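You operate a simulated robot arm through the tools that you are given. There is no shell and no other tool.

Carry out the task below with a simulated two-armed robot. There is one attempt and no reset: what you move stays moved.

Task
Rack the small frames by colour and run the lock rod through.
Fine: each frame in the slot of its tape's colour. Where these are worked on the way, their far stop is far enough and under half their travel is too little: lock rod.
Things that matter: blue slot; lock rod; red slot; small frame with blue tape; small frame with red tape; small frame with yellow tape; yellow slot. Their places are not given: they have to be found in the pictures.

The check looks at the end state, three seconds after you hand in, the way a careful person would. Anything else that was tipped, shoved, dropped, spilled or broken makes it a failure.

Robot
Two 7-joint arms with fingered hands on one trunk that stands fixed in place. Base frame: the origin is at the foot of the trunk, x ahead of it, y to its left, z up. Lengths are in mm, angles in rad, forces in N, time in s.
The left shoulder is at [70, 171, 1527], the right one opposite. Payload 5 kg a hand.
Tool frame (each hand has its own): the origin (TCP) lies between the finger pads and is the grasp point; the fingertips stand 43 mm ahead of it; z points along the fingers, y is the line along which they close. The gripper opens to 144 mm. The gripper's body begins 50 mm behind the TCP. The gripper is a hand of 5 fingers: y runs from the thumb to the fingers, the wrist lies at [-21, -124, -221] in the tool frame, and closing takes about 1.5 s.
Orientation is that of the tool frame in the base frame, as a unit quaternion [x, y, z, w]. With the fingers straight down and the wrist toward the robot, the tool's x, y and z point along [0, 1, 0], [1, 0, 0] and [0, 0, -1] of the base frame.

Tools
- The arms move only by the tool apply_moves. It takes "left_steps", "right_steps" or both (then of equal length, played together; a hand with none holds still); each is a list of rows, each a list of 7 numbers: the shift along the tool's x, y, z in mm, then the turn, a rotation vector about the tool's x, y, z in rad, then the gripper command, from -1 (shut) to 1 (fully open), values between in proportion. In form: [[tx, ty, tz, rx, ry, rz, gripper], ...]. A call has 1 to 20 rows; each row shifts and turns the commanded pose from where the row before left it, along the tool's axes as they then stand. Rows are played at 5 a second. More than 50 mm and 0.15 rad between two rows, or a gripper value outside its range, and nothing of the call is played. A pose out of reach is approached as far as the arm can. The call stops where the force on the tool passes 90 N (or 10 N more than at its start, if that is more) or the arm is blocked; 0.2 s more then pass. The fingers move at their own pace (about 45 mm/s each) and stop on an object; they squeeze with about 25 N. The grip force told is the motor's: it shows also when the fingers shut on nothing. Time passes only in rows, and 0.2 s behind the last, so rows that do not move let the fingers close. It gives the time, the measured TCP pose, the force on the tool (base axes), the opening and the grip force at its end, in the units of the frame above (readings bear some noise), with the torque about the TCP (base axes, N m) and any sound that the robot's microphone picked up, and new pictures: "views" is both (left out), scene, wrist or none (wrist: the cameras of the hands that moved).
- Cameras (640 x 400 px; columns grow to the right, rows downward): "scene" is now at [131.6, -34, 1753.4]; the picture's right is [-0.38, -0.92, 0.00], its down [-0.59, 0.25, -0.77] and it looks along [0.71, -0.30, -0.64] (base axes); focal length 330 px, centre (320, 200). "left" rides on the left gripper at [-86, -109, -168] in its tool frame; the picture's right is [-0.80, -0.28, 0.53], its down [0.54, -0.73, 0.42] and it looks along [0.27, 0.63, 0.73] (tool axes); focal length 275 px, centre (320, 200). "right" rides on the right gripper at [86, -109, -168] in its tool frame; the picture's right is [-0.80, 0.28, -0.53], its down [-0.54, -0.73, 0.42] and it looks along [-0.27, 0.63, 0.73] (tool axes); focal length 275 px, centre (320, 200).
- raise_lower(by): slides the trunk up (or, below 0, down) by that many mm; the arms and the scene camera ride with it, the base frame stays. It gives what a move gives, with no picture.
- grasp_type(shape, hand): the hand has 5 fingers and takes this shape, open, in about a second: jaw (thumb against the fingers, like two jaws); tri (thumb and two fingers); tip (a fingertip pinch); poke (one finger out to press); point (the index stretched); flat (the hand flat); cup (the hand cupped); fist (a fist). The gripper value then closes the fingers along that shape, each until it touches; the sizes above hold for jaw. It gives what a move gives, with no picture.
- head_to(pan, tilt): turns the head with the scene camera to pan (to the left, within 1.501 rad either way) and tilt (down, from -0.506 to 1.204), counted from straight ahead of the robot. It gives what a move gives, and a new picture of the scene camera.
- measure_at(camera, pixels): for up to 12 pixels [column, row] of the newest picture of that camera ("zoom" is the newest enlarged one), the place [x, y, z] in the base frame of the surface seen there, good to about 2 mm. No time passes.
- enlarge(camera, box): a new picture of the part [left, top, right, bottom] of that camera's present view, enlarged. No time passes.
- sign_off(): hands the job in; it is judged then, once.

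Unless the task says otherwise, let go and move clear before handing in.

The tools are called after "Call:" as name(argument=value, ...) on one line, values as JSON. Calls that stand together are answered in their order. apply_moves: Moves the arms, as the interface text tells. Its arguments: {"type":"object","properties":{"left_steps":{"type":"array","items":{"type":"array","items":{"type":"number"}}},"right_steps":{"type":"array","items":{"type":"array","items":{"type":"number"}}},"views":{"type":"string","enum":["both","scene","wrist","none"]}},"required":[]} The other tools are called the same way: raise_lower (by) slides the trunk up or down; grasp_type (shape, hand) gives the hand a shape; head_to (pan, tilt) turns the head that bears the scene camera; measure_at (camera, pixels) gives the place of the surface under pixels of a picture; enlarge (camera, box) takes an enlarged picture of a part of a camera's view; sign_off () hands the job in.

At the start:

```text
t: 0.0
left_eef_pos: [591.0, -105.4, 1517.6]
left_orientation: [0.706, 0.708, 0.0, 0.0]
left_wrist_force: [-0.2, -0.4, -0.2]
left_torque: [-0.01, -0.02, 0.03]
left_gripper_width: 143.6
left_finger_force: 0.1
left_shape: jaw
right_eef_pos: [478.1, -535.6, 1443.6]
right_orientation: [0.708, 0.707, 0.001, 0.0]
right_wrist_force: [0.0, -0.8, 0.5]
right_torque: [0.0, -0.01, -0.01]
right_gripper_width: 143.4
right_finger_force: 0.1
right_shape: jaw
trunk travel left (down, up): [-625.0, 315.0]
head pan, tilt: [-0.394, 0.696]
```

scene: 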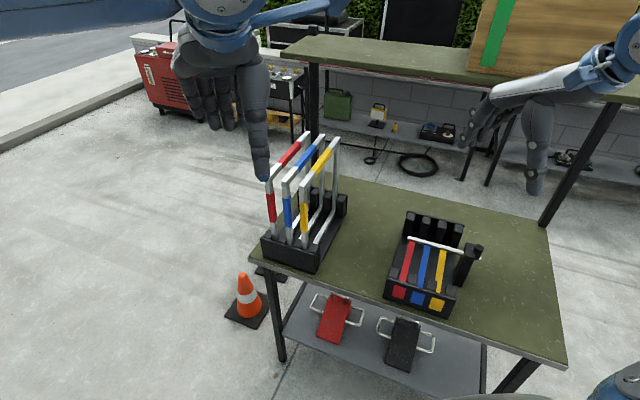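
right: 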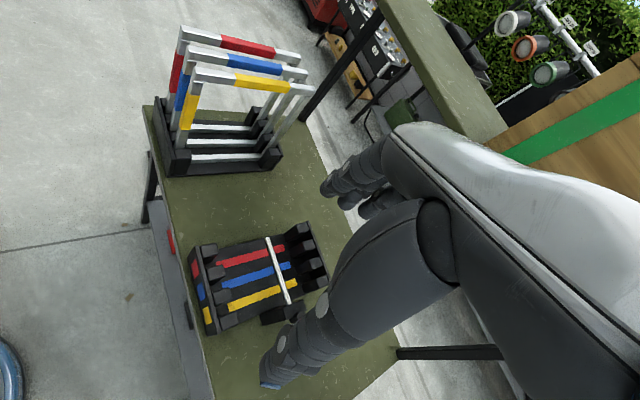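
left: 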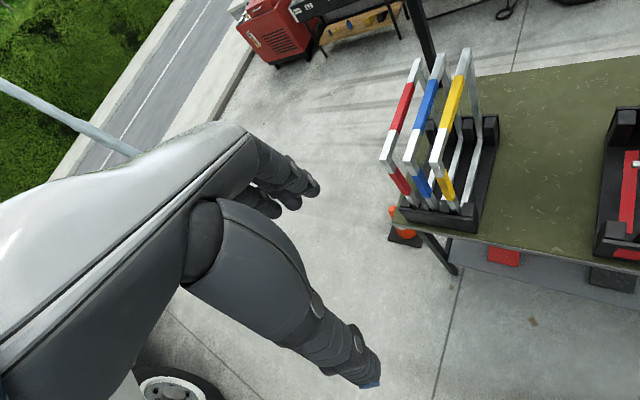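

The scene picture shows three frames (red, blue, yellow tape) standing in a black holder around (300,200), and a black rack with red/blue/yellow stripes and a white rod around (430,260). I'll enlarge these to see details.

Call:
enlarge(camera="scene", box=[240, 120, 360, 280])

Call:
enlarge(camera="scene", box=[370, 200, 500, 330])

Call:
enlarge(camera="right", box=[140, 10, 350, 350])

```text
2.50 times, centred on (300, 200) of scene
```

zoom: 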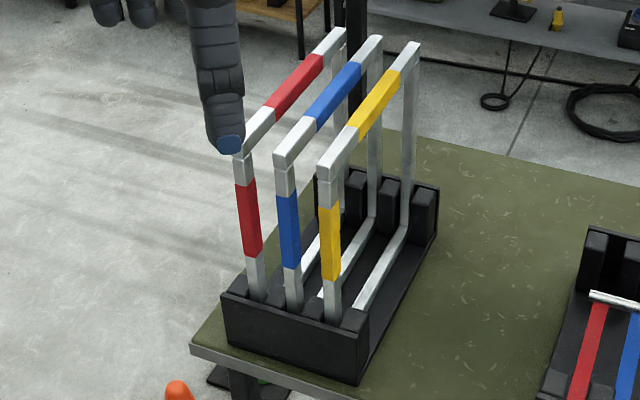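

```text
3.08 times, centred on (435, 265) of scene
```

zoom: 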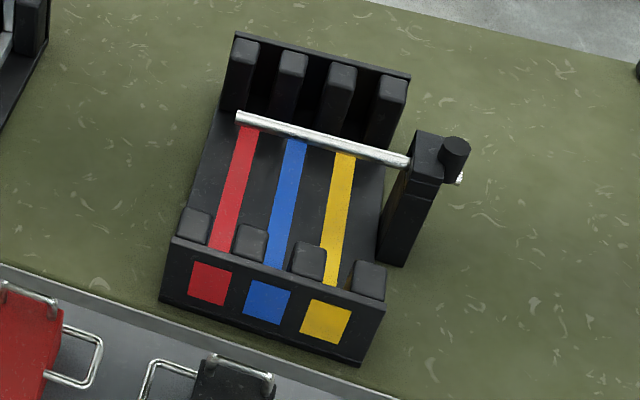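

```text
1.18 times, centred on (245, 180) of right
```

zoom: 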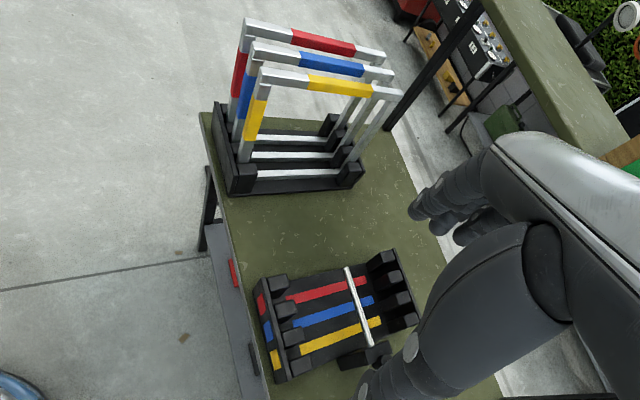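

The rod (436,243) currently spans all three slots of the rack, so it likely has to be pulled back first. I'll measure the geometry of the rack, the rod and the frames.

Call:
measure_at(camera="scene", pixels=[[410, 238], [430, 243], [450, 249], [476, 247], [472, 256], [468, 244], [453, 284], [404, 262], [421, 268], [438, 272], [398, 291], [437, 303]])

Call:
measure_at(camera="scene", pixels=[[265, 180], [283, 183], [301, 187], [304, 134], [318, 137], [335, 141], [289, 155], [305, 157], [320, 160], [262, 240], [315, 272], [350, 200]])

Call:
enlarge(camera="scene", box=[440, 220, 500, 270])

```text
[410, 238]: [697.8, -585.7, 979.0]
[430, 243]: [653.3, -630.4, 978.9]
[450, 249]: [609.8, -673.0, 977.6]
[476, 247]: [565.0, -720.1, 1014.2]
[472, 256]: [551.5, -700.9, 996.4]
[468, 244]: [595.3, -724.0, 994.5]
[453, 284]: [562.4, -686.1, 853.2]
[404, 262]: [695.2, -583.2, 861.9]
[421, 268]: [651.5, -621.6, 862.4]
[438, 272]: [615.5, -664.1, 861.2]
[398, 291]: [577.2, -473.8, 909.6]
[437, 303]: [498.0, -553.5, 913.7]
```

```text
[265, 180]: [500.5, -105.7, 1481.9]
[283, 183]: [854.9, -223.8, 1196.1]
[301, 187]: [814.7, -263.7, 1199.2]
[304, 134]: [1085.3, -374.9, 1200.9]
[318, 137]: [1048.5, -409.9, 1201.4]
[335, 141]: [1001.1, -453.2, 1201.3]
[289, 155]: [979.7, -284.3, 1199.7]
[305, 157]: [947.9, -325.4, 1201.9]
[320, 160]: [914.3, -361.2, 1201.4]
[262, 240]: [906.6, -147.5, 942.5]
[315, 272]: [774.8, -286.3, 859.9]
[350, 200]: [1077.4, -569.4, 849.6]
```

```text
8.00 times, centred on (470, 245) of scene
```

zoom: 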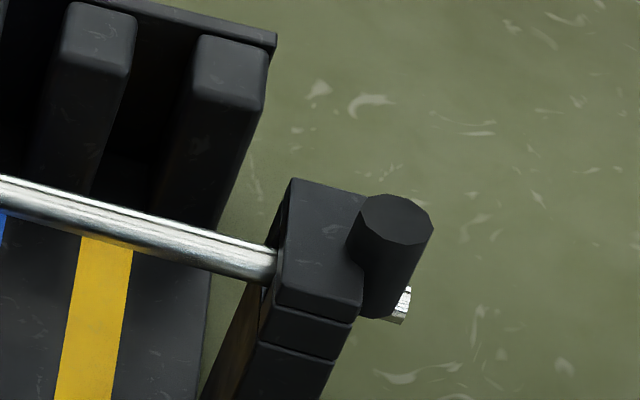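

Rod axis runs along about (-0.71,-0.70) with the knob at (476,247) just outside the post; the frames stand parallel to each other along (0.71,-0.70). I'll turn the head to the rack for a more central view.

Call:
head_to(pan=-0.75, tilt=0.75)

```text
t: 0.8
left_eef_pos: [593.2, -103.9, 1517.3]
left_orientation: [0.706, 0.708, 0.0, 0.0]
left_wrist_force: [-0.5, -0.3, -0.3]
left_torque: [0.01, 0.02, -0.03]
left_gripper_width: 143.5
left_finger_force: 0.1
left_shape: jaw
right_eef_pos: [478.0, -534.5, 1442.4]
right_orientation: [0.707, 0.707, 0.0, 0.0]
right_wrist_force: [0.6, -0.7, 0.0]
right_torque: [-0.02, 0.04, 0.01]
right_gripper_width: 143.7
right_finger_force: 0.0
right_shape: jaw
trunk travel left (down, up): [-625.0, 315.0]
head pan, tilt: [-0.75, 0.75]
```

scene: 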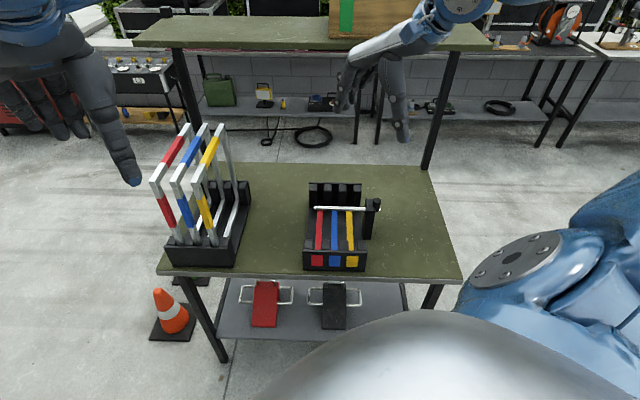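

Now the rack is near (335,225) and the holder near (205,200); a taller shelf sits behind. I'll enlarge the rack and frames, and measure the shelf.

Call:
enlarge(camera="scene", box=[295, 175, 391, 275])

Call:
measure_at(camera="scene", pixels=[[250, 30], [480, 45], [150, 45], [440, 110], [185, 80], [170, 270], [455, 275], [415, 170], [240, 165]])

```text
4.00 times, centred on (343, 225) of scene
```

zoom: 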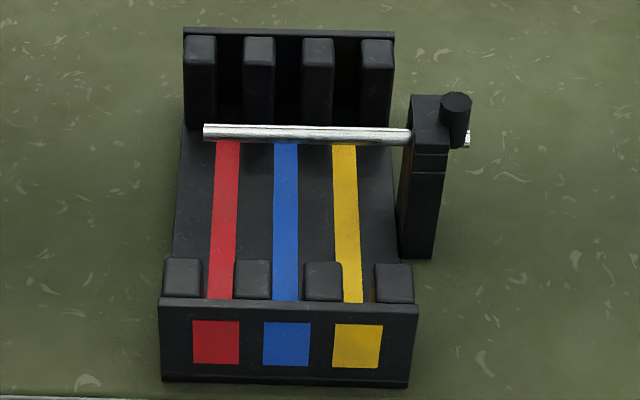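

```text
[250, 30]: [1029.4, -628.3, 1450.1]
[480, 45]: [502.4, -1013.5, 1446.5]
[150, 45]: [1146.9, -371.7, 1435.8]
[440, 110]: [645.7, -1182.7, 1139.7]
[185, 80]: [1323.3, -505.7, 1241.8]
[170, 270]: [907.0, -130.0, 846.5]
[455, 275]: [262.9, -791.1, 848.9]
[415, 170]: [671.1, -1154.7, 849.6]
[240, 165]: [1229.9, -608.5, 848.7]
```

The shelf at z≈1450 has its front edge at about (x−y)/√2≈1070, so I must stay ahead of it. Now I'll measure rack details in the enlarged picture.

Call:
measure_at(camera="zoom", pixels=[[205, 132], [225, 131], [400, 135], [428, 105], [457, 100], [467, 139], [200, 45], [258, 45], [318, 45], [378, 45], [183, 265], [252, 266]])

Call:
measure_at(camera="zoom", pixels=[[322, 268], [393, 270], [220, 280], [228, 160], [285, 280], [287, 160], [350, 280], [345, 160], [420, 170], [160, 302], [416, 308], [235, 302]])

Call:
enlarge(camera="scene", box=[140, 110, 260, 280])

```text
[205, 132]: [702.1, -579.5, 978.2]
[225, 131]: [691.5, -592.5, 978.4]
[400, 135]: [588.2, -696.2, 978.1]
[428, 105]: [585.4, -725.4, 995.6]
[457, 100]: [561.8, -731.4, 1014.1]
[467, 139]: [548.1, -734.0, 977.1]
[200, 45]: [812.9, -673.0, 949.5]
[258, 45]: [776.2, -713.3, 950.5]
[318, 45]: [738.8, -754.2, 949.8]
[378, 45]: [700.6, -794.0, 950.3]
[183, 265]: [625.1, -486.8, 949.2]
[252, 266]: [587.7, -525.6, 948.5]
```

```text
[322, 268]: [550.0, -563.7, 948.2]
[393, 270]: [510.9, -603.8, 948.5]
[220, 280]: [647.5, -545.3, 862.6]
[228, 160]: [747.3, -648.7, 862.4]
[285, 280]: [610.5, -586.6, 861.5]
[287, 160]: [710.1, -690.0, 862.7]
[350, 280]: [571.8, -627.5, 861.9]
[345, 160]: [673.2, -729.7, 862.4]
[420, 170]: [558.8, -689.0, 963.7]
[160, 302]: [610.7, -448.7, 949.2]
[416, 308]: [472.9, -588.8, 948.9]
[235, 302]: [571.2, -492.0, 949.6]
```

```text
2.35 times, centred on (200, 195) of scene
```

zoom: 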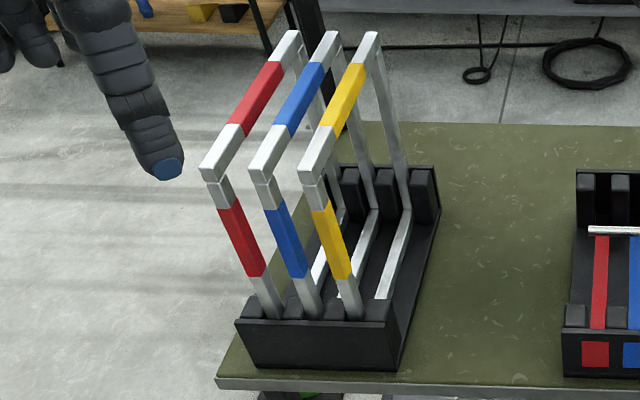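

The rack's slots run at 45° (red, blue, yellow from far-left to near-right, pitch ≈55 mm), and the rod's knob (zoom px (457,104)) sits against the post. I'll take closer enlargements to fix the knob and the frame tops.

Call:
enlarge(camera="scene", box=[350, 188, 390, 213])

```text
16.00 times, centred on (370, 200) of scene
```

zoom: 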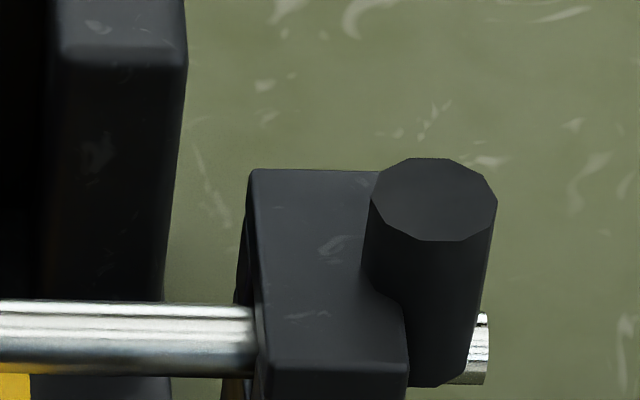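

Call:
measure_at(camera="zoom", pixels=[[433, 198], [376, 200], [490, 200], [433, 163], [433, 236], [482, 340], [440, 370], [260, 180], [375, 180], [265, 355], [400, 355], [210, 310]])

Call:
enlarge(camera="scene", box=[150, 120, 240, 180])

```text
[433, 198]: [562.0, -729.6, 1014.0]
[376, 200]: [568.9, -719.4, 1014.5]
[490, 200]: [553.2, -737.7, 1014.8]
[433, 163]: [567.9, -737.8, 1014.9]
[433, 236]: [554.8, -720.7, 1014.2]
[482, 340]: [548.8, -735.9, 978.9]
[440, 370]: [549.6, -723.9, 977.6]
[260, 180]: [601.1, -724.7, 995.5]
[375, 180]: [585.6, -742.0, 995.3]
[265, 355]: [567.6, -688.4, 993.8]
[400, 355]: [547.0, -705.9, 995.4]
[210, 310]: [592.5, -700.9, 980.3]
```

```text
6.67 times, centred on (195, 150) of scene
```

zoom: 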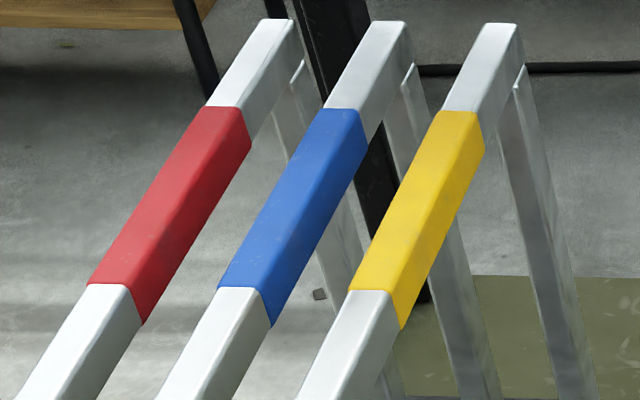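

Knob top centre is at about (562,-729,1014), radius 12, post spans 995 high just inside it. Now I measure the frame tops at both edges of each bar.

Call:
measure_at(camera="zoom", pixels=[[485, 40], [515, 40], [398, 200], [432, 200], [320, 365], [358, 365], [262, 200], [300, 200], [368, 45], [135, 200], [170, 200], [255, 45]])

Call:
enlarge(camera="scene", box=[145, 170, 255, 270])

```text
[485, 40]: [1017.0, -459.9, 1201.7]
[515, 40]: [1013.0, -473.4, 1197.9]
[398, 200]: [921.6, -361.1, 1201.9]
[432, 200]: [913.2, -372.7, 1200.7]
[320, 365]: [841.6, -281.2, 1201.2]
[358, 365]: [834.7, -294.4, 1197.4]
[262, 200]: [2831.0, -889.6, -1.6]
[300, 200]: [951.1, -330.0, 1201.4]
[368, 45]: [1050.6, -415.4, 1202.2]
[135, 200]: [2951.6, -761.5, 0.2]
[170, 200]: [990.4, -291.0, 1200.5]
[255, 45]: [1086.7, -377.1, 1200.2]
```

```text
4.00 times, centred on (200, 220) of scene
```

zoom: 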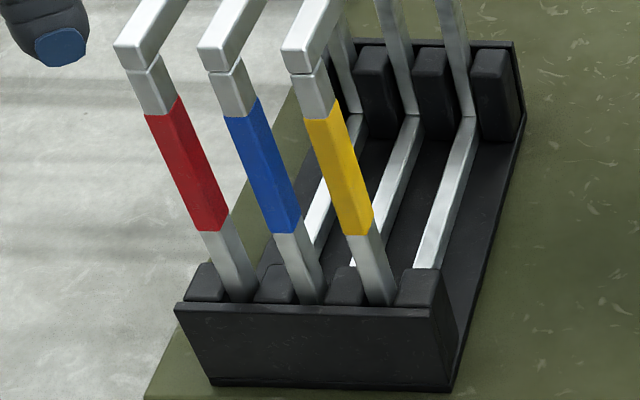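

Yellow bar's centre line is at t≈389 (t=(x+y)/√2), blue ≈444, red ≈499, i.e. pitch 55 as in the rack. I'll measure the holder and the frames' end faces.

Call:
measure_at(camera="zoom", pixels=[[300, 65], [310, 95], [340, 180], [375, 280], [465, 130], [430, 250], [420, 180], [420, 275], [490, 60], [300, 312], [180, 306], [505, 45]])

Call:
measure_at(camera="zoom", pixels=[[430, 310], [290, 50], [340, 270], [470, 140], [376, 55], [433, 55], [200, 275], [275, 278], [345, 280], [440, 150], [520, 100], [400, 350]])

```text
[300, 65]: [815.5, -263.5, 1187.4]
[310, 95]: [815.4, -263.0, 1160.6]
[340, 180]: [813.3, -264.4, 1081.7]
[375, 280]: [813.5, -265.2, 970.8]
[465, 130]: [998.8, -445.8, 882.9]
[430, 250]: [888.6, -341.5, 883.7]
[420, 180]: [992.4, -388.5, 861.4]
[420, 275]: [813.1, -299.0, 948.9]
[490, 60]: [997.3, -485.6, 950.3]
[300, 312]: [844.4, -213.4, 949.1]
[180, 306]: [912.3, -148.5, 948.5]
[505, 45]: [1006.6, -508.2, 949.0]
```

```text
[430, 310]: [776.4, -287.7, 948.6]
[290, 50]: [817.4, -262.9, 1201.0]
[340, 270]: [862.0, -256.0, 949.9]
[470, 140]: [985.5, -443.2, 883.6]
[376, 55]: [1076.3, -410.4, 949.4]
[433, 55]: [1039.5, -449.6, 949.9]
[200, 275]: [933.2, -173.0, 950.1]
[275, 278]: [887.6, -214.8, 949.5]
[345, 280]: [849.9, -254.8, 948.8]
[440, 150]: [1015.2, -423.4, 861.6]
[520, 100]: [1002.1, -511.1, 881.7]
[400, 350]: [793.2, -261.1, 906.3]
```

Holder and rack have the same geometry at the same depth, so each frame needs a pure shift of about −428 mm along (0.707,0.707). First I bring the right hand above the knob (turned 45°) and move the left hand aside.

Call:
apply_moves(left_steps=[[40, -20, 0, 0, 0, 0, 1], [40, -20, 0, 0, 0, 0, 1], [40, -20, 0, 0, 0, 0, 1], [40, -20, 0, 0, 0, 0, 1], [40, -20, 0, 0, 0, 0, 1], [40, -20, 0, 0, 0, 0, 1], [0, 0, 0, 0, 0, 0, 1], [0, 0, 0, 0, 0, 0, 1], [0, 0, 0, 0, 0, 0, 1], [0, 0, 0, 0, 0, 0, 1], [0, 0, 0, 0, 0, 0, 1], [0, 0, 0, 0, 0, 0, 1], [0, 0, 0, 0, 0, 0, 1]], right_steps=[[-33.1, 13.1, 20, 0, 0, 0, 0.5], [-33.1, 13.1, 20, 0, 0, 0, 0.3], [-33.1, 13.1, 20, 0, 0, 0, 0], [-33.1, 13.1, 20, 0, 0, 0, 0], [-33.1, 13.1, 20, 0, 0, 0, 0], [-33.1, 13.1, 20, 0, 0, 0, 0], [0, 0, 25, 0, 0, 0.131, 0], [0, 0, 25, 0, 0, 0.131, 0], [0, 0, 25, 0, 0, 0.131, 0], [0, 0, 25, 0, 0, 0.131, 0], [0, 0, 25, 0, 0, 0.131, 0], [0, 0, 25, 0, 0, 0.131, 0], [0, 0, 0, 0, 0, 0, 0]])

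```text
t: 3.6
left_eef_pos: [468.8, 134.9, 1515.8]
left_orientation: [0.707, 0.707, 0.0, 0.0]
left_wrist_force: [0.1, 0.3, -0.3]
left_torque: [0.0, -0.01, 0.01]
left_gripper_width: 143.7
left_finger_force: 0.0
left_shape: jaw
right_eef_pos: [557.3, -731.3, 1170.8]
right_orientation: [0.924, 0.382, -0.001, 0.0]
right_wrist_force: [-0.4, 0.1, -0.4]
right_torque: [0.02, -0.06, 0.0]
right_gripper_width: 72.4
right_finger_force: 0.0
right_shape: jaw
trunk travel left (down, up): [-625.0, 315.0]
head pan, tilt: [-0.75, 0.75]
```

scene: 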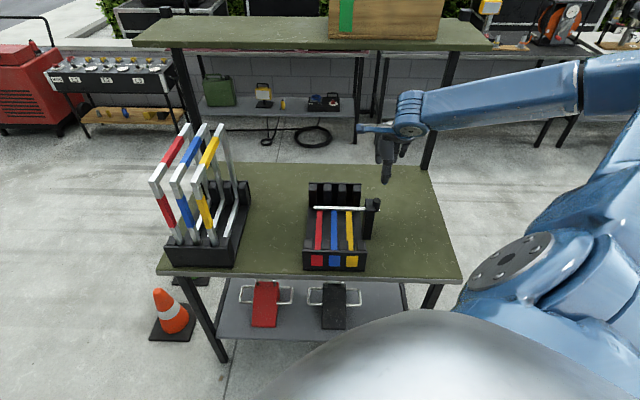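
right: 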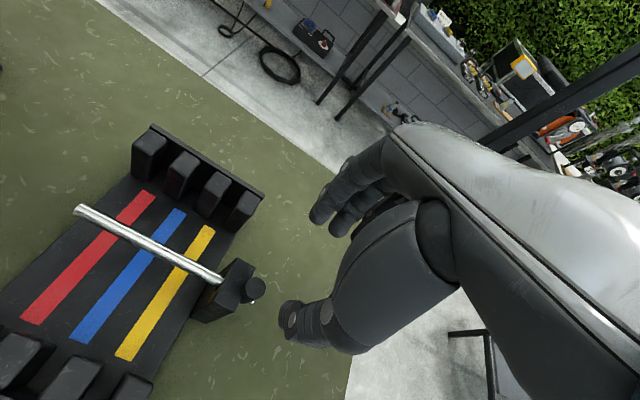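
left: 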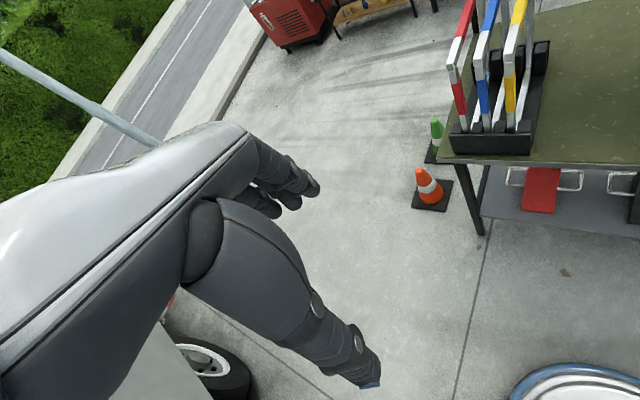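

The right hand is above the rack end, thumb tip near (285,315) and fingers near (320,215) in the wrist view, knob at (250,288). I'll verify the knob's place from the wrist camera before descending.

Call:
enlarge(camera="right", box=[200, 180, 360, 360])

Call:
measure_at(camera="right", pixels=[[255, 286], [238, 266], [210, 300], [219, 275], [80, 210], [288, 315], [318, 215], [335, 215]])

Call:
enlarge(camera="scene", box=[340, 90, 460, 240])

```text
2.22 times, centred on (280, 270) of right
```

zoom: 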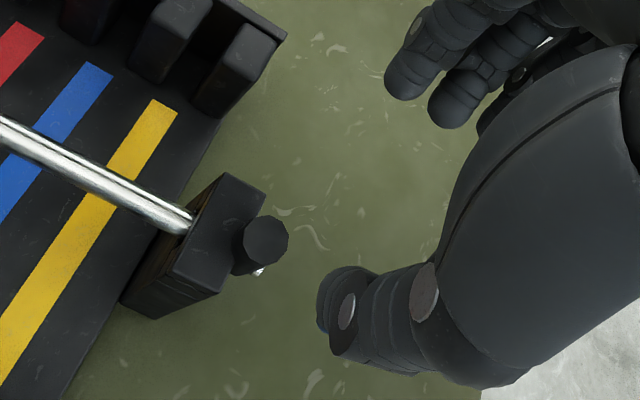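

```text
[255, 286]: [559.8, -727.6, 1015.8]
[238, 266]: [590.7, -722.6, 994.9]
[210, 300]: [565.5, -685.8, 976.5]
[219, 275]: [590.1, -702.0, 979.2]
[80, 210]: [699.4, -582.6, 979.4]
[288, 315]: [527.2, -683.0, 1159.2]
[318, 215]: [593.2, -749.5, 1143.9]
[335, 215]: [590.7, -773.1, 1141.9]
```

```text
2.67 times, centred on (400, 165) of scene
```

zoom: 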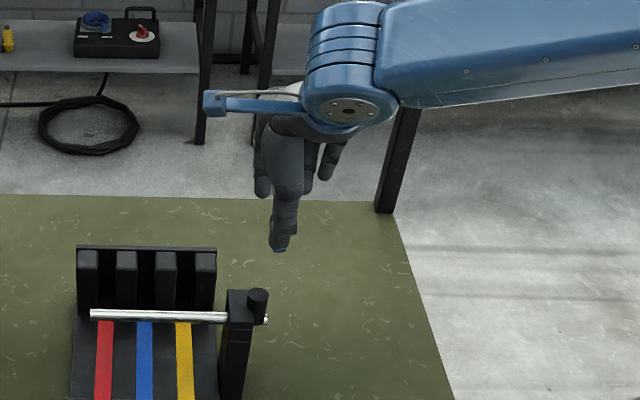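

The wrist view confirms the knob at (560,-728,1015) directly below between thumb and index. I'll come down so that the tips end just above the post top (995) and check.

Call:
apply_moves(right_steps=[[3.5, 0.3, 30, 0, 0, 0, -0.1], [0, 0, 35, 0, 0, 0, -0.2], [0, 0, 35, 0, 0, 0, -0.2], [0, 0, 25, 0, 0, 0, -0.2], [0, 0, 4, 0, 0, 0, -0.2], [0, 0, 0, 0, 0, 0, -0.2]])

```text
t: 5.0
left_eef_pos: [469.0, 135.6, 1514.3]
left_orientation: [0.706, 0.708, 0.001, 0.001]
left_wrist_force: [0.6, 0.4, 1.0]
left_torque: [0.01, -0.01, -0.01]
left_gripper_width: 143.8
left_finger_force: 0.0
left_shape: jaw
right_eef_pos: [561.0, -730.1, 1043.9]
right_orientation: [0.924, 0.383, 0.0, 0.0]
right_wrist_force: [-0.3, 0.4, 0.3]
right_torque: [-0.03, -0.01, 0.02]
right_gripper_width: 58.0
right_finger_force: 0.1
right_shape: jaw
trunk travel left (down, up): [-625.0, 315.0]
head pan, tilt: [-0.75, 0.75]
```

scene: 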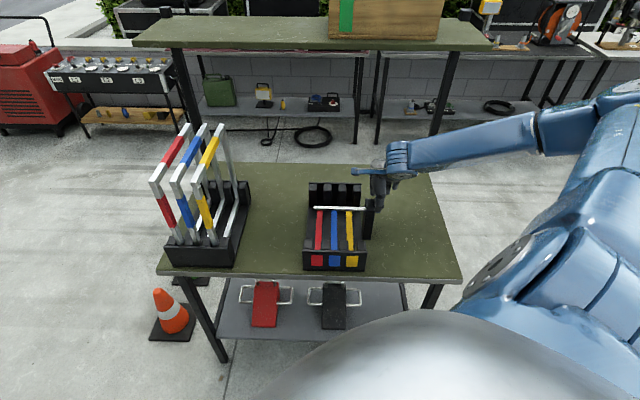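
right: 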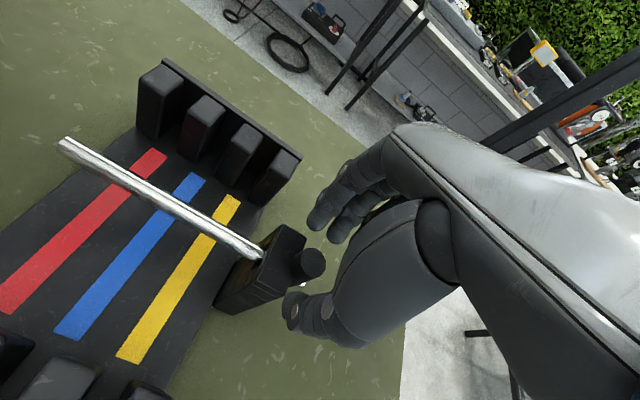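

Call:
enlarge(camera="right", box=[240, 180, 360, 340])

Call:
enlarge(camera="scene", box=[345, 160, 415, 225])

```text
2.50 times, centred on (300, 260) of right
```

zoom: 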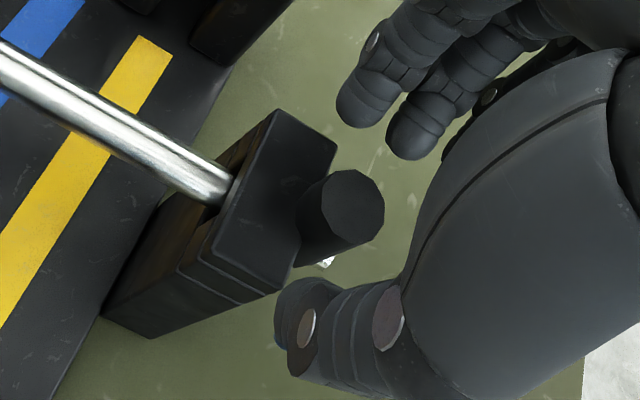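

```text
6.15 times, centred on (380, 192) of scene
```

zoom: 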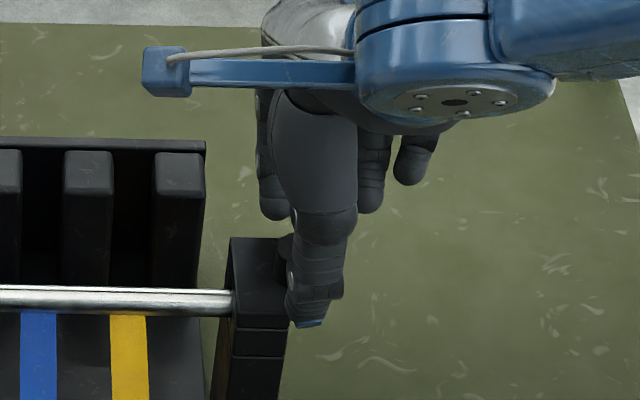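

Call:
measure_at(camera="right", pixels=[[313, 264], [318, 222], [336, 234], [290, 300], [296, 312], [324, 210]])

Call:
measure_at(camera="scene", pixels=[[379, 208], [377, 200], [381, 200], [375, 200]])

```text
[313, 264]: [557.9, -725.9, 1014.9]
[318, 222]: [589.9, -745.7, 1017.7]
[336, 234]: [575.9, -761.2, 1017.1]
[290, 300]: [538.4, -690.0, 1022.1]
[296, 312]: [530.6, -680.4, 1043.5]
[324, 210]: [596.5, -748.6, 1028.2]
```

```text
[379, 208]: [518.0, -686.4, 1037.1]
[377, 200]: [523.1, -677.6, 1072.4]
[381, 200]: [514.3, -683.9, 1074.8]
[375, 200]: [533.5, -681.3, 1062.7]
```

The knob lies between thumb (s≈869) and index (s≈944) and is roughly centred. I'll ease down 2 mm and close on it.

Call:
apply_moves(right_steps=[[0, 0, 2, 0, 0, 0, -0.3], [0, 0, 0, 0, 0, 0, -0.6], [0, 0, 0, 0, 0, 0, -1], [0, 0, 0, 0, 0, 0, -1], [0, 0, 0, 0, 0, 0, -1], [0, 0, 0, 0, 0, 0, -1], [0, 0, 0, 0, 0, 0, -1], [0, 0, 0, 0, 0, 0, -1]], views="wrist")

```text
t: 6.8
left_eef_pos: [470.3, 135.3, 1515.2]
left_orientation: [0.706, 0.708, 0.001, 0.0]
left_wrist_force: [-0.4, -0.3, 0.4]
left_torque: [0.02, -0.01, 0.0]
left_gripper_width: 144.0
left_finger_force: 0.0
left_shape: jaw
right_eef_pos: [560.0, -729.5, 1040.6]
right_orientation: [0.924, 0.383, 0.0, -0.001]
right_wrist_force: [-2.9, 3.2, -3.2]
right_torque: [0.08, 0.05, 0.0]
right_gripper_width: 16.9
right_finger_force: 24.9
right_shape: jaw
trunk travel left (down, up): [-625.0, 315.0]
head pan, tilt: [-0.75, 0.75]
```

right: 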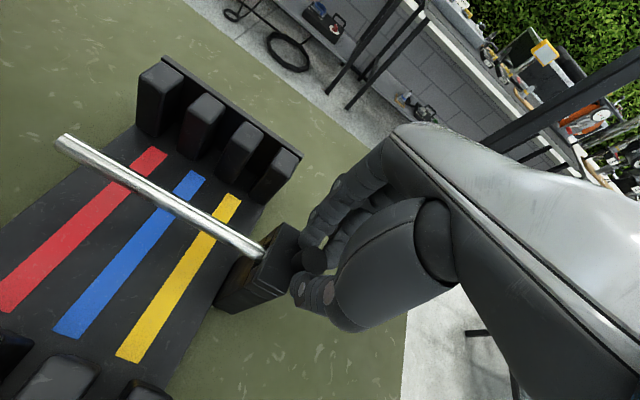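

The fingers are shut on the knob (width 16.9, 24.9 N). I'll pull slowly outward along −x of the tool and watch the rod.

Call:
apply_moves(right_steps=[[-4, 0, 0, 0, 0, 0, -1], [-5, 0, 0, 0, 0, 0, -1], [-6, 0, 0, 0, 0, 0, -1], [-6, 0, 0, 0, 0, 0, -1], [0, 0, 0, 0, 0, 0, -1]])

```text
t: 8.0
left_eef_pos: [470.7, 133.9, 1516.0]
left_orientation: [0.707, 0.707, -0.001, 0.0]
left_wrist_force: [0.2, -0.2, 0.7]
left_torque: [0.01, 0.0, -0.01]
left_gripper_width: 143.7
left_finger_force: 0.0
left_shape: jaw
right_eef_pos: [543.6, -746.3, 1039.7]
right_orientation: [0.924, 0.383, 0.0, 0.0]
right_wrist_force: [-4.3, 2.5, -7.2]
right_torque: [0.04, 0.07, 0.0]
right_gripper_width: 16.0
right_finger_force: 24.7
right_shape: jaw
trunk travel left (down, up): [-625.0, 315.0]
head pan, tilt: [-0.75, 0.75]
```

scene: 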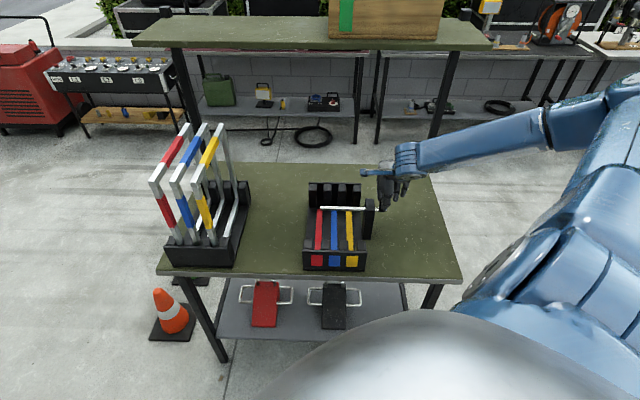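
right: 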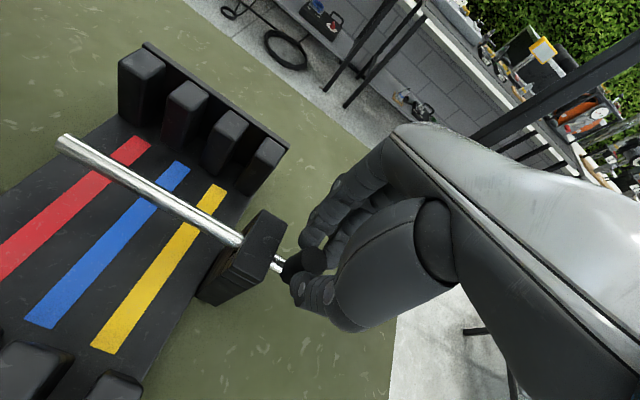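

The rod slides with the hand (its tip has moved from the red stripe's outer edge). Continue pulling.

Call:
apply_moves(right_steps=[[-8, 0, 0, 0, 0, 0, -1], [-8, 0, 0, 0, 0, 0, -1], [-8, 0, 0, 0, 0, 0, -1], [-8, 0, 0, 0, 0, 0, -1], [-8, 0, 0, 0, 0, 0, -1], [-8, 0, 0, 0, 0, 0, -1], [-8, 0, 0, 0, 0, 0, -1], [0, 0, 0, 0, 0, 0, -1]])

```text
t: 9.8
left_eef_pos: [470.8, 133.8, 1515.0]
left_orientation: [0.707, 0.707, 0.0, 0.0]
left_wrist_force: [0.1, -0.3, -0.7]
left_torque: [0.0, 0.02, 0.02]
left_gripper_width: 143.7
left_finger_force: 0.1
left_shape: jaw
right_eef_pos: [504.5, -785.7, 1039.5]
right_orientation: [0.924, 0.382, 0.0, -0.001]
right_wrist_force: [-2.9, 2.0, -11.7]
right_torque: [0.0, 0.02, 0.03]
right_gripper_width: 16.3
right_finger_force: 24.3
right_shape: jaw
trunk travel left (down, up): [-625.0, 315.0]
head pan, tilt: [-0.75, 0.75]
```

scene: 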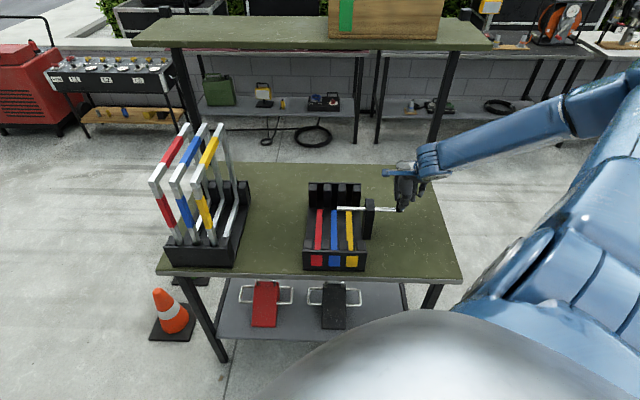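
right: 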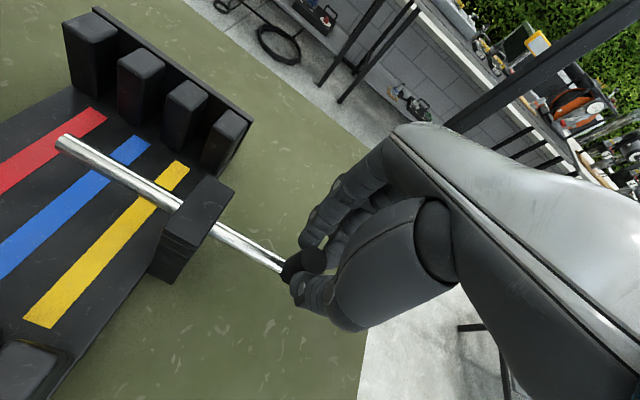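

The rod has come out about 77 mm (tip now near the blue stripe). Keep pulling to its outer stop.

Call:
apply_moves(right_steps=[[-8, 0, 0, 0, 0, 0, -1], [-8, 0, 0, 0, 0, 0, -1], [-8, 0, 0, 0, 0, 0, -1], [-8, 0, 0, 0, 0, 0, -1], [-8, 0, 0, 0, 0, 0, -1], [-8, 0, 0, 0, 0, 0, -1], [-8, 0, 0, 0, 0, 0, -1], [-8, 0, 0, 0, 0, 0, -1], [0, 0, 0, 0, 0, 0, -1]])

```text
t: 11.8
left_eef_pos: [470.1, 134.2, 1514.4]
left_orientation: [0.707, 0.707, 0.001, 0.0]
left_wrist_force: [0.1, -1.0, -0.7]
left_torque: [0.02, 0.01, -0.01]
left_gripper_width: 143.8
left_finger_force: 0.2
left_shape: jaw
right_eef_pos: [458.8, -829.8, 1039.7]
right_orientation: [0.924, 0.382, 0.0, 0.0]
right_wrist_force: [-5.4, 5.2, -9.7]
right_torque: [0.1, 0.13, 0.03]
right_gripper_width: 15.5
right_finger_force: 24.7
right_shape: jaw
trunk travel left (down, up): [-625.0, 315.0]
head pan, tilt: [-0.75, 0.75]
```

scene: 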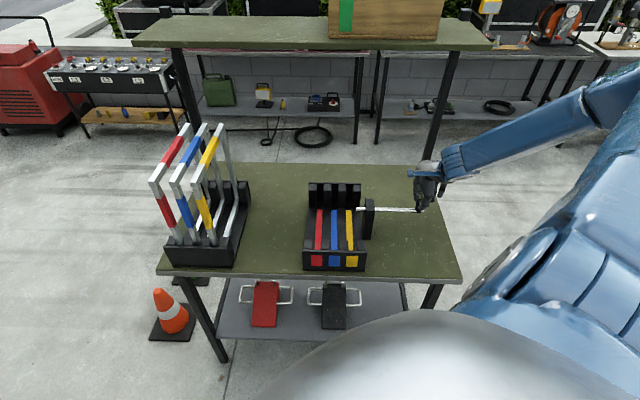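
right: 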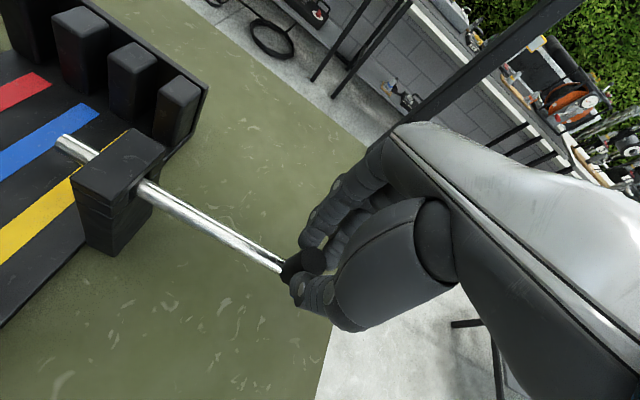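

The rod tip (57,140) is now just inside the post beyond the yellow slot. I'll ease it a little further and watch for a stop.

Call:
apply_moves(right_steps=[[-4, 0, 0, 0, 0, 0, -1], [-4, 0, 0, 0, 0, 0, -1], [-4, 0, 0, 0, 0, 0, -1], [0, 0, 0, 0, 0, 0, -1]])

```text
t: 12.8
left_eef_pos: [470.6, 134.5, 1516.1]
left_orientation: [0.707, 0.707, 0.0, -0.001]
left_wrist_force: [0.4, -0.6, -0.5]
left_torque: [0.03, -0.01, -0.02]
left_gripper_width: 143.9
left_finger_force: 0.0
left_shape: jaw
right_eef_pos: [449.9, -838.8, 1040.6]
right_orientation: [0.924, 0.383, 0.0, -0.001]
right_wrist_force: [-4.2, 3.7, -11.9]
right_torque: [0.1, 0.07, 0.04]
right_gripper_width: 15.9
right_finger_force: 24.9
right_shape: jaw
trunk travel left (down, up): [-625.0, 315.0]
head pan, tilt: [-0.75, 0.75]
```

scene: 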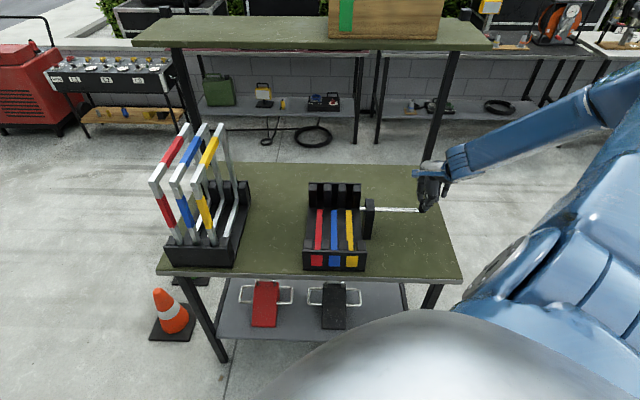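
right: 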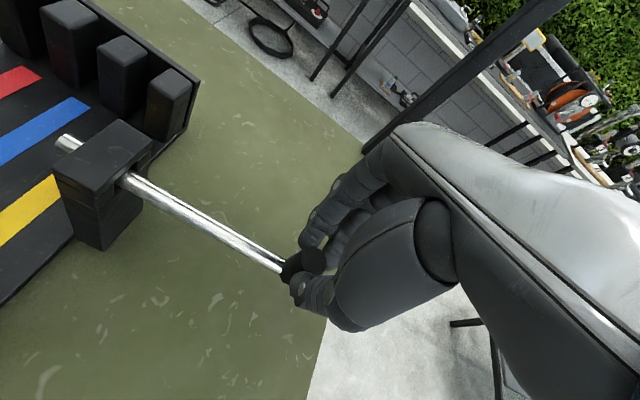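

Call:
measure_at(camera="right", pixels=[[61, 141], [66, 146], [180, 205], [308, 262], [285, 270]])

Call:
enlarge(camera="scene", box=[330, 180, 440, 230])

```text
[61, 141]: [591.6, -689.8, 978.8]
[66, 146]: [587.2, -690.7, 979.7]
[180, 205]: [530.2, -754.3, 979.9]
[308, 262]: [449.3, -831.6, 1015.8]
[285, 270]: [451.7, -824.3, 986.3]
```

```text
5.82 times, centred on (385, 205) of scene
```

zoom: 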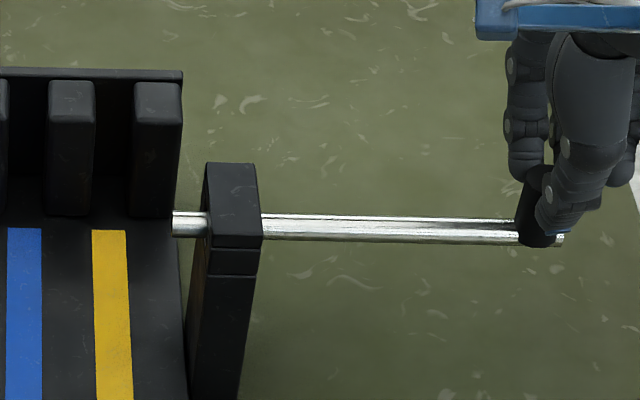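

The tip is at t≈−69, clear of the yellow slot (its frame would reach t≈−48). I'll try a few mm more to find the stop.

Call:
apply_moves(right_steps=[[-3, 0, 0, 0, 0, 0, -1], [-3, 0, 0, 0, 0, 0, -1], [-3, 0, 0, 0, 0, 0, -1], [0, 0, 0, 0, 0, 0, -1]], views="wrist")

```text
t: 13.8
left_eef_pos: [471.1, 133.6, 1515.1]
left_orientation: [0.707, 0.707, 0.001, 0.0]
left_wrist_force: [0.9, -0.2, 0.4]
left_torque: [0.0, -0.01, -0.01]
left_gripper_width: 143.8
left_finger_force: 0.1
left_shape: jaw
right_eef_pos: [444.2, -844.8, 1041.7]
right_orientation: [0.924, 0.383, -0.001, -0.001]
right_wrist_force: [-4.2, 3.7, -12.1]
right_torque: [0.05, 0.03, 0.05]
right_gripper_width: 15.7
right_finger_force: 25.1
right_shape: jaw
trunk travel left (down, up): [-625.0, 315.0]
head pan, tilt: [-0.75, 0.75]
```

right: 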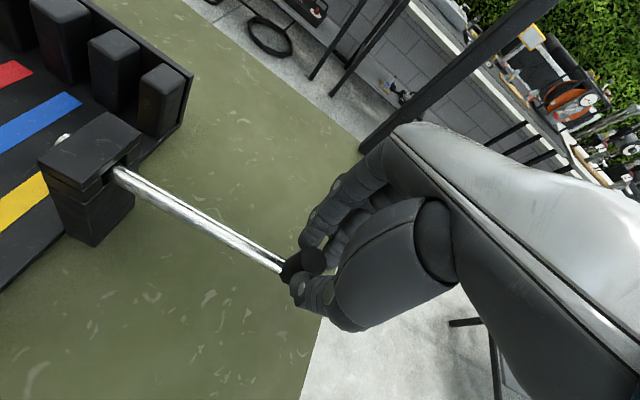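

The rod is out about 164 mm with the tip nearly in the post, well clear of the slots. I'll release and lift straight up.

Call:
apply_moves(right_steps=[[0, 0, 0, 0, 0, 0, -0.6], [0, 0, 0, 0, 0, 0, -0.2], [0, 0, 0, 0, 0, 0, -0.1], [0, 0, 0, 0, 0, 0, -0.1], [0, 0, -15, 0, 0, 0, -0.1], [0, 0, -30, 0, 0, 0, -0.1], [0, 0, -40, 0, 0, 0, -0.1], [0, 0, -40, 0, 0, 0, -0.1]])

```text
t: 15.6
left_eef_pos: [470.0, 135.6, 1515.3]
left_orientation: [0.707, 0.708, -0.001, 0.001]
left_wrist_force: [-0.3, -0.2, 0.0]
left_torque: [-0.01, 0.01, -0.04]
left_gripper_width: 143.6
left_finger_force: 0.1
left_shape: jaw
right_eef_pos: [443.3, -843.5, 1168.2]
right_orientation: [0.924, 0.382, 0.0, 0.0]
right_wrist_force: [-0.1, 0.2, -0.2]
right_torque: [-0.03, 0.03, -0.02]
right_gripper_width: 64.1
right_finger_force: 0.0
right_shape: jaw
trunk travel left (down, up): [-625.0, 315.0]
head pan, tilt: [-0.75, 0.75]
```

scene: 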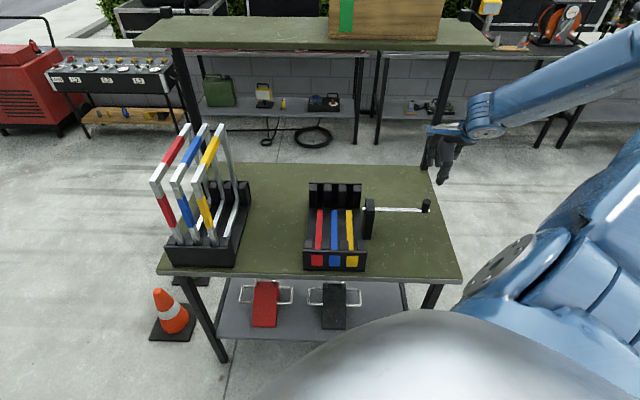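
right: 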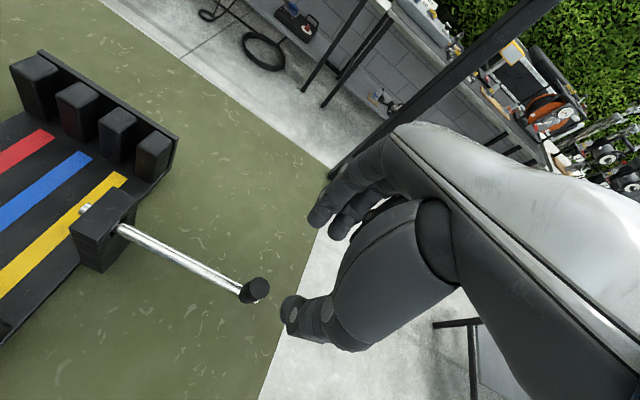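

The rod stays withdrawn (knob at (257,290), tip by the post). Next I raise the right hand and carry it over to above the yellow frame.

Call:
apply_moves(right_steps=[[0, 0, -45, 0, 0, 0, -0.1], [0, 0, -45, 0, 0, 0, -0.1], [0, 0, -42, 0, 0, 0, -0.1], [44.8, 0, 0, 0, 0, 0, -0.1], [44.8, 0, 0, 0, 0, 0, -0.1], [44.8, 0, 0, 0, 0, 0, -0.1], [44.8, 0, 0, 0, 0, 0, -0.1], [44.8, 0, 0, 0, 0, 0, -0.1], [44.8, 0, 0, 0, 0, 0, -0.1], [44.8, 0, 0, 0, 0, 0, -0.1], [44.8, 0, 0, 0, 0, 0, -0.1], [44.8, 0, 0, 0, 0, 0, -0.1], [44.8, 0, 0, 0, 0, 0, -0.1], [44.8, 0, 0, 0, 0, 0, -0.1], [44.8, 0, 0, 0, 0, 0, -0.1], [0, 0, 0, 0, 0, 0, -0.1]])

Call:
measure_at(camera="scene", pixels=[[427, 203], [400, 210]])

```text
t: 19.0
left_eef_pos: [469.8, 133.6, 1514.5]
left_orientation: [0.706, 0.708, 0.0, -0.001]
left_wrist_force: [-0.7, 0.5, -0.8]
left_torque: [0.01, -0.04, -0.03]
left_gripper_width: 143.7
left_finger_force: 0.0
left_shape: jaw
right_eef_pos: [825.6, -462.7, 1302.4]
right_orientation: [0.924, 0.383, 0.001, 0.0]
right_wrist_force: [-0.7, -0.2, 0.1]
right_torque: [0.02, -0.01, -0.05]
right_gripper_width: 64.4
right_finger_force: 0.0
right_shape: jaw
trunk travel left (down, up): [-625.0, 315.0]
head pan, tilt: [-0.75, 0.75]
```

scene: 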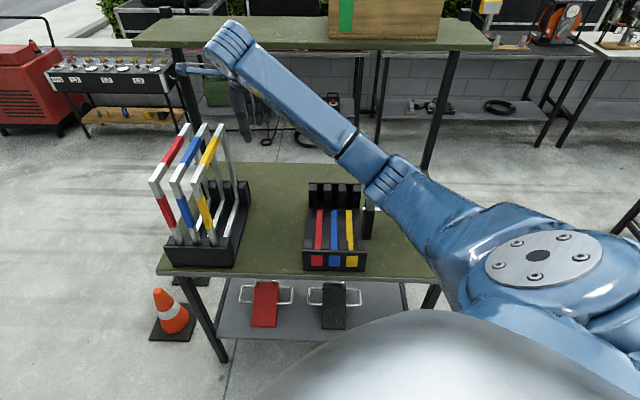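
right: 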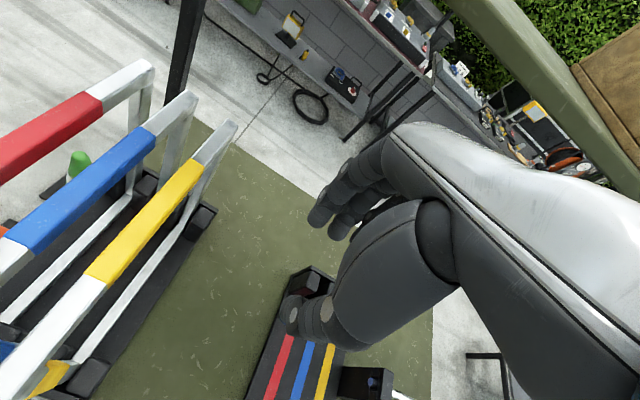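

```text
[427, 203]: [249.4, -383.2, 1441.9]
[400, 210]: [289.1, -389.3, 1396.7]
```

The hand is at t≈257, still short of the yellow bar at t≈389. I'll rotate it −90° about its axis (so it closes across the bar) and shift on, staying high.

Call:
apply_moves(right_steps=[[0, 0, 0, 0, 0, -0.1428, -0.2], [0, 0, 0, 0, 0, -0.1428, -0.2], [0, 0, 0, 0, 0, -0.1428, -0.2], [0, 0, 0, 0, 0, -0.1428, -0.2], [0, 0, 0, 0, 0, -0.1428, -0.2], [0, 0, 0, 0, 0, -0.1428, -0.2], [0, 0, 0, 0, 0, -0.1428, -0.2], [0, 0, 0, 0, 0, -0.1428, -0.2], [0, 0, 0, 0, 0, -0.1428, -0.2], [0, 0, 0, 0, 0, -0.1428, -0.2], [0, 0, 0, 0, 0, -0.1428, -0.2], [0, 33, 0, 0, 0, 0, -0.2], [0, 33, 0, 0, 0, 0, -0.2], [0, 33, 0, 0, 0, 0, -0.2], [0, 33, 0, 0, 0, 0, -0.2], [0, 0, 0, 0, 0, 0, -0.2]])

```text
t: 22.4
left_eef_pos: [471.0, 134.4, 1515.7]
left_orientation: [0.706, 0.708, 0.0, 0.0]
left_wrist_force: [-0.3, 0.5, 0.2]
left_torque: [0.0, -0.01, 0.02]
left_gripper_width: 143.8
left_finger_force: 0.1
left_shape: jaw
right_eef_pos: [916.3, -372.3, 1297.3]
right_orientation: [0.382, 0.924, 0.0, 0.0]
right_wrist_force: [1.0, -0.1, -0.5]
right_torque: [0.05, 0.0, 0.0]
right_gripper_width: 57.9
right_finger_force: 0.0
right_shape: jaw
trunk travel left (down, up): [-625.0, 315.0]
head pan, tilt: [-0.75, 0.75]
```

scene: 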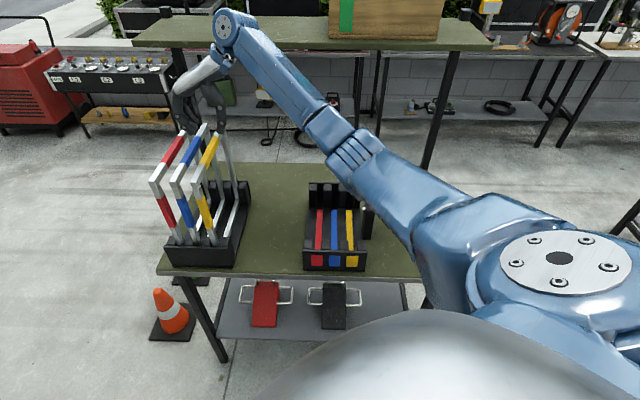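
right: 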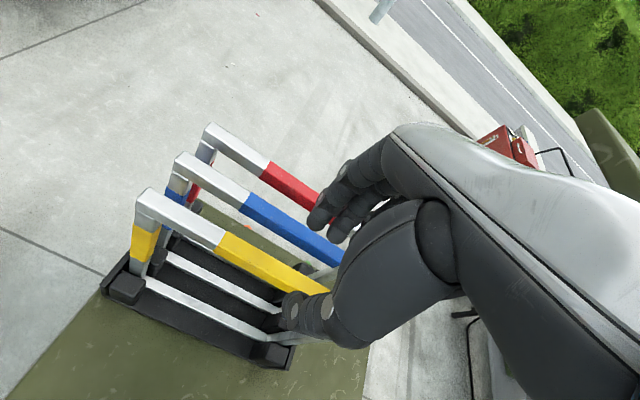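

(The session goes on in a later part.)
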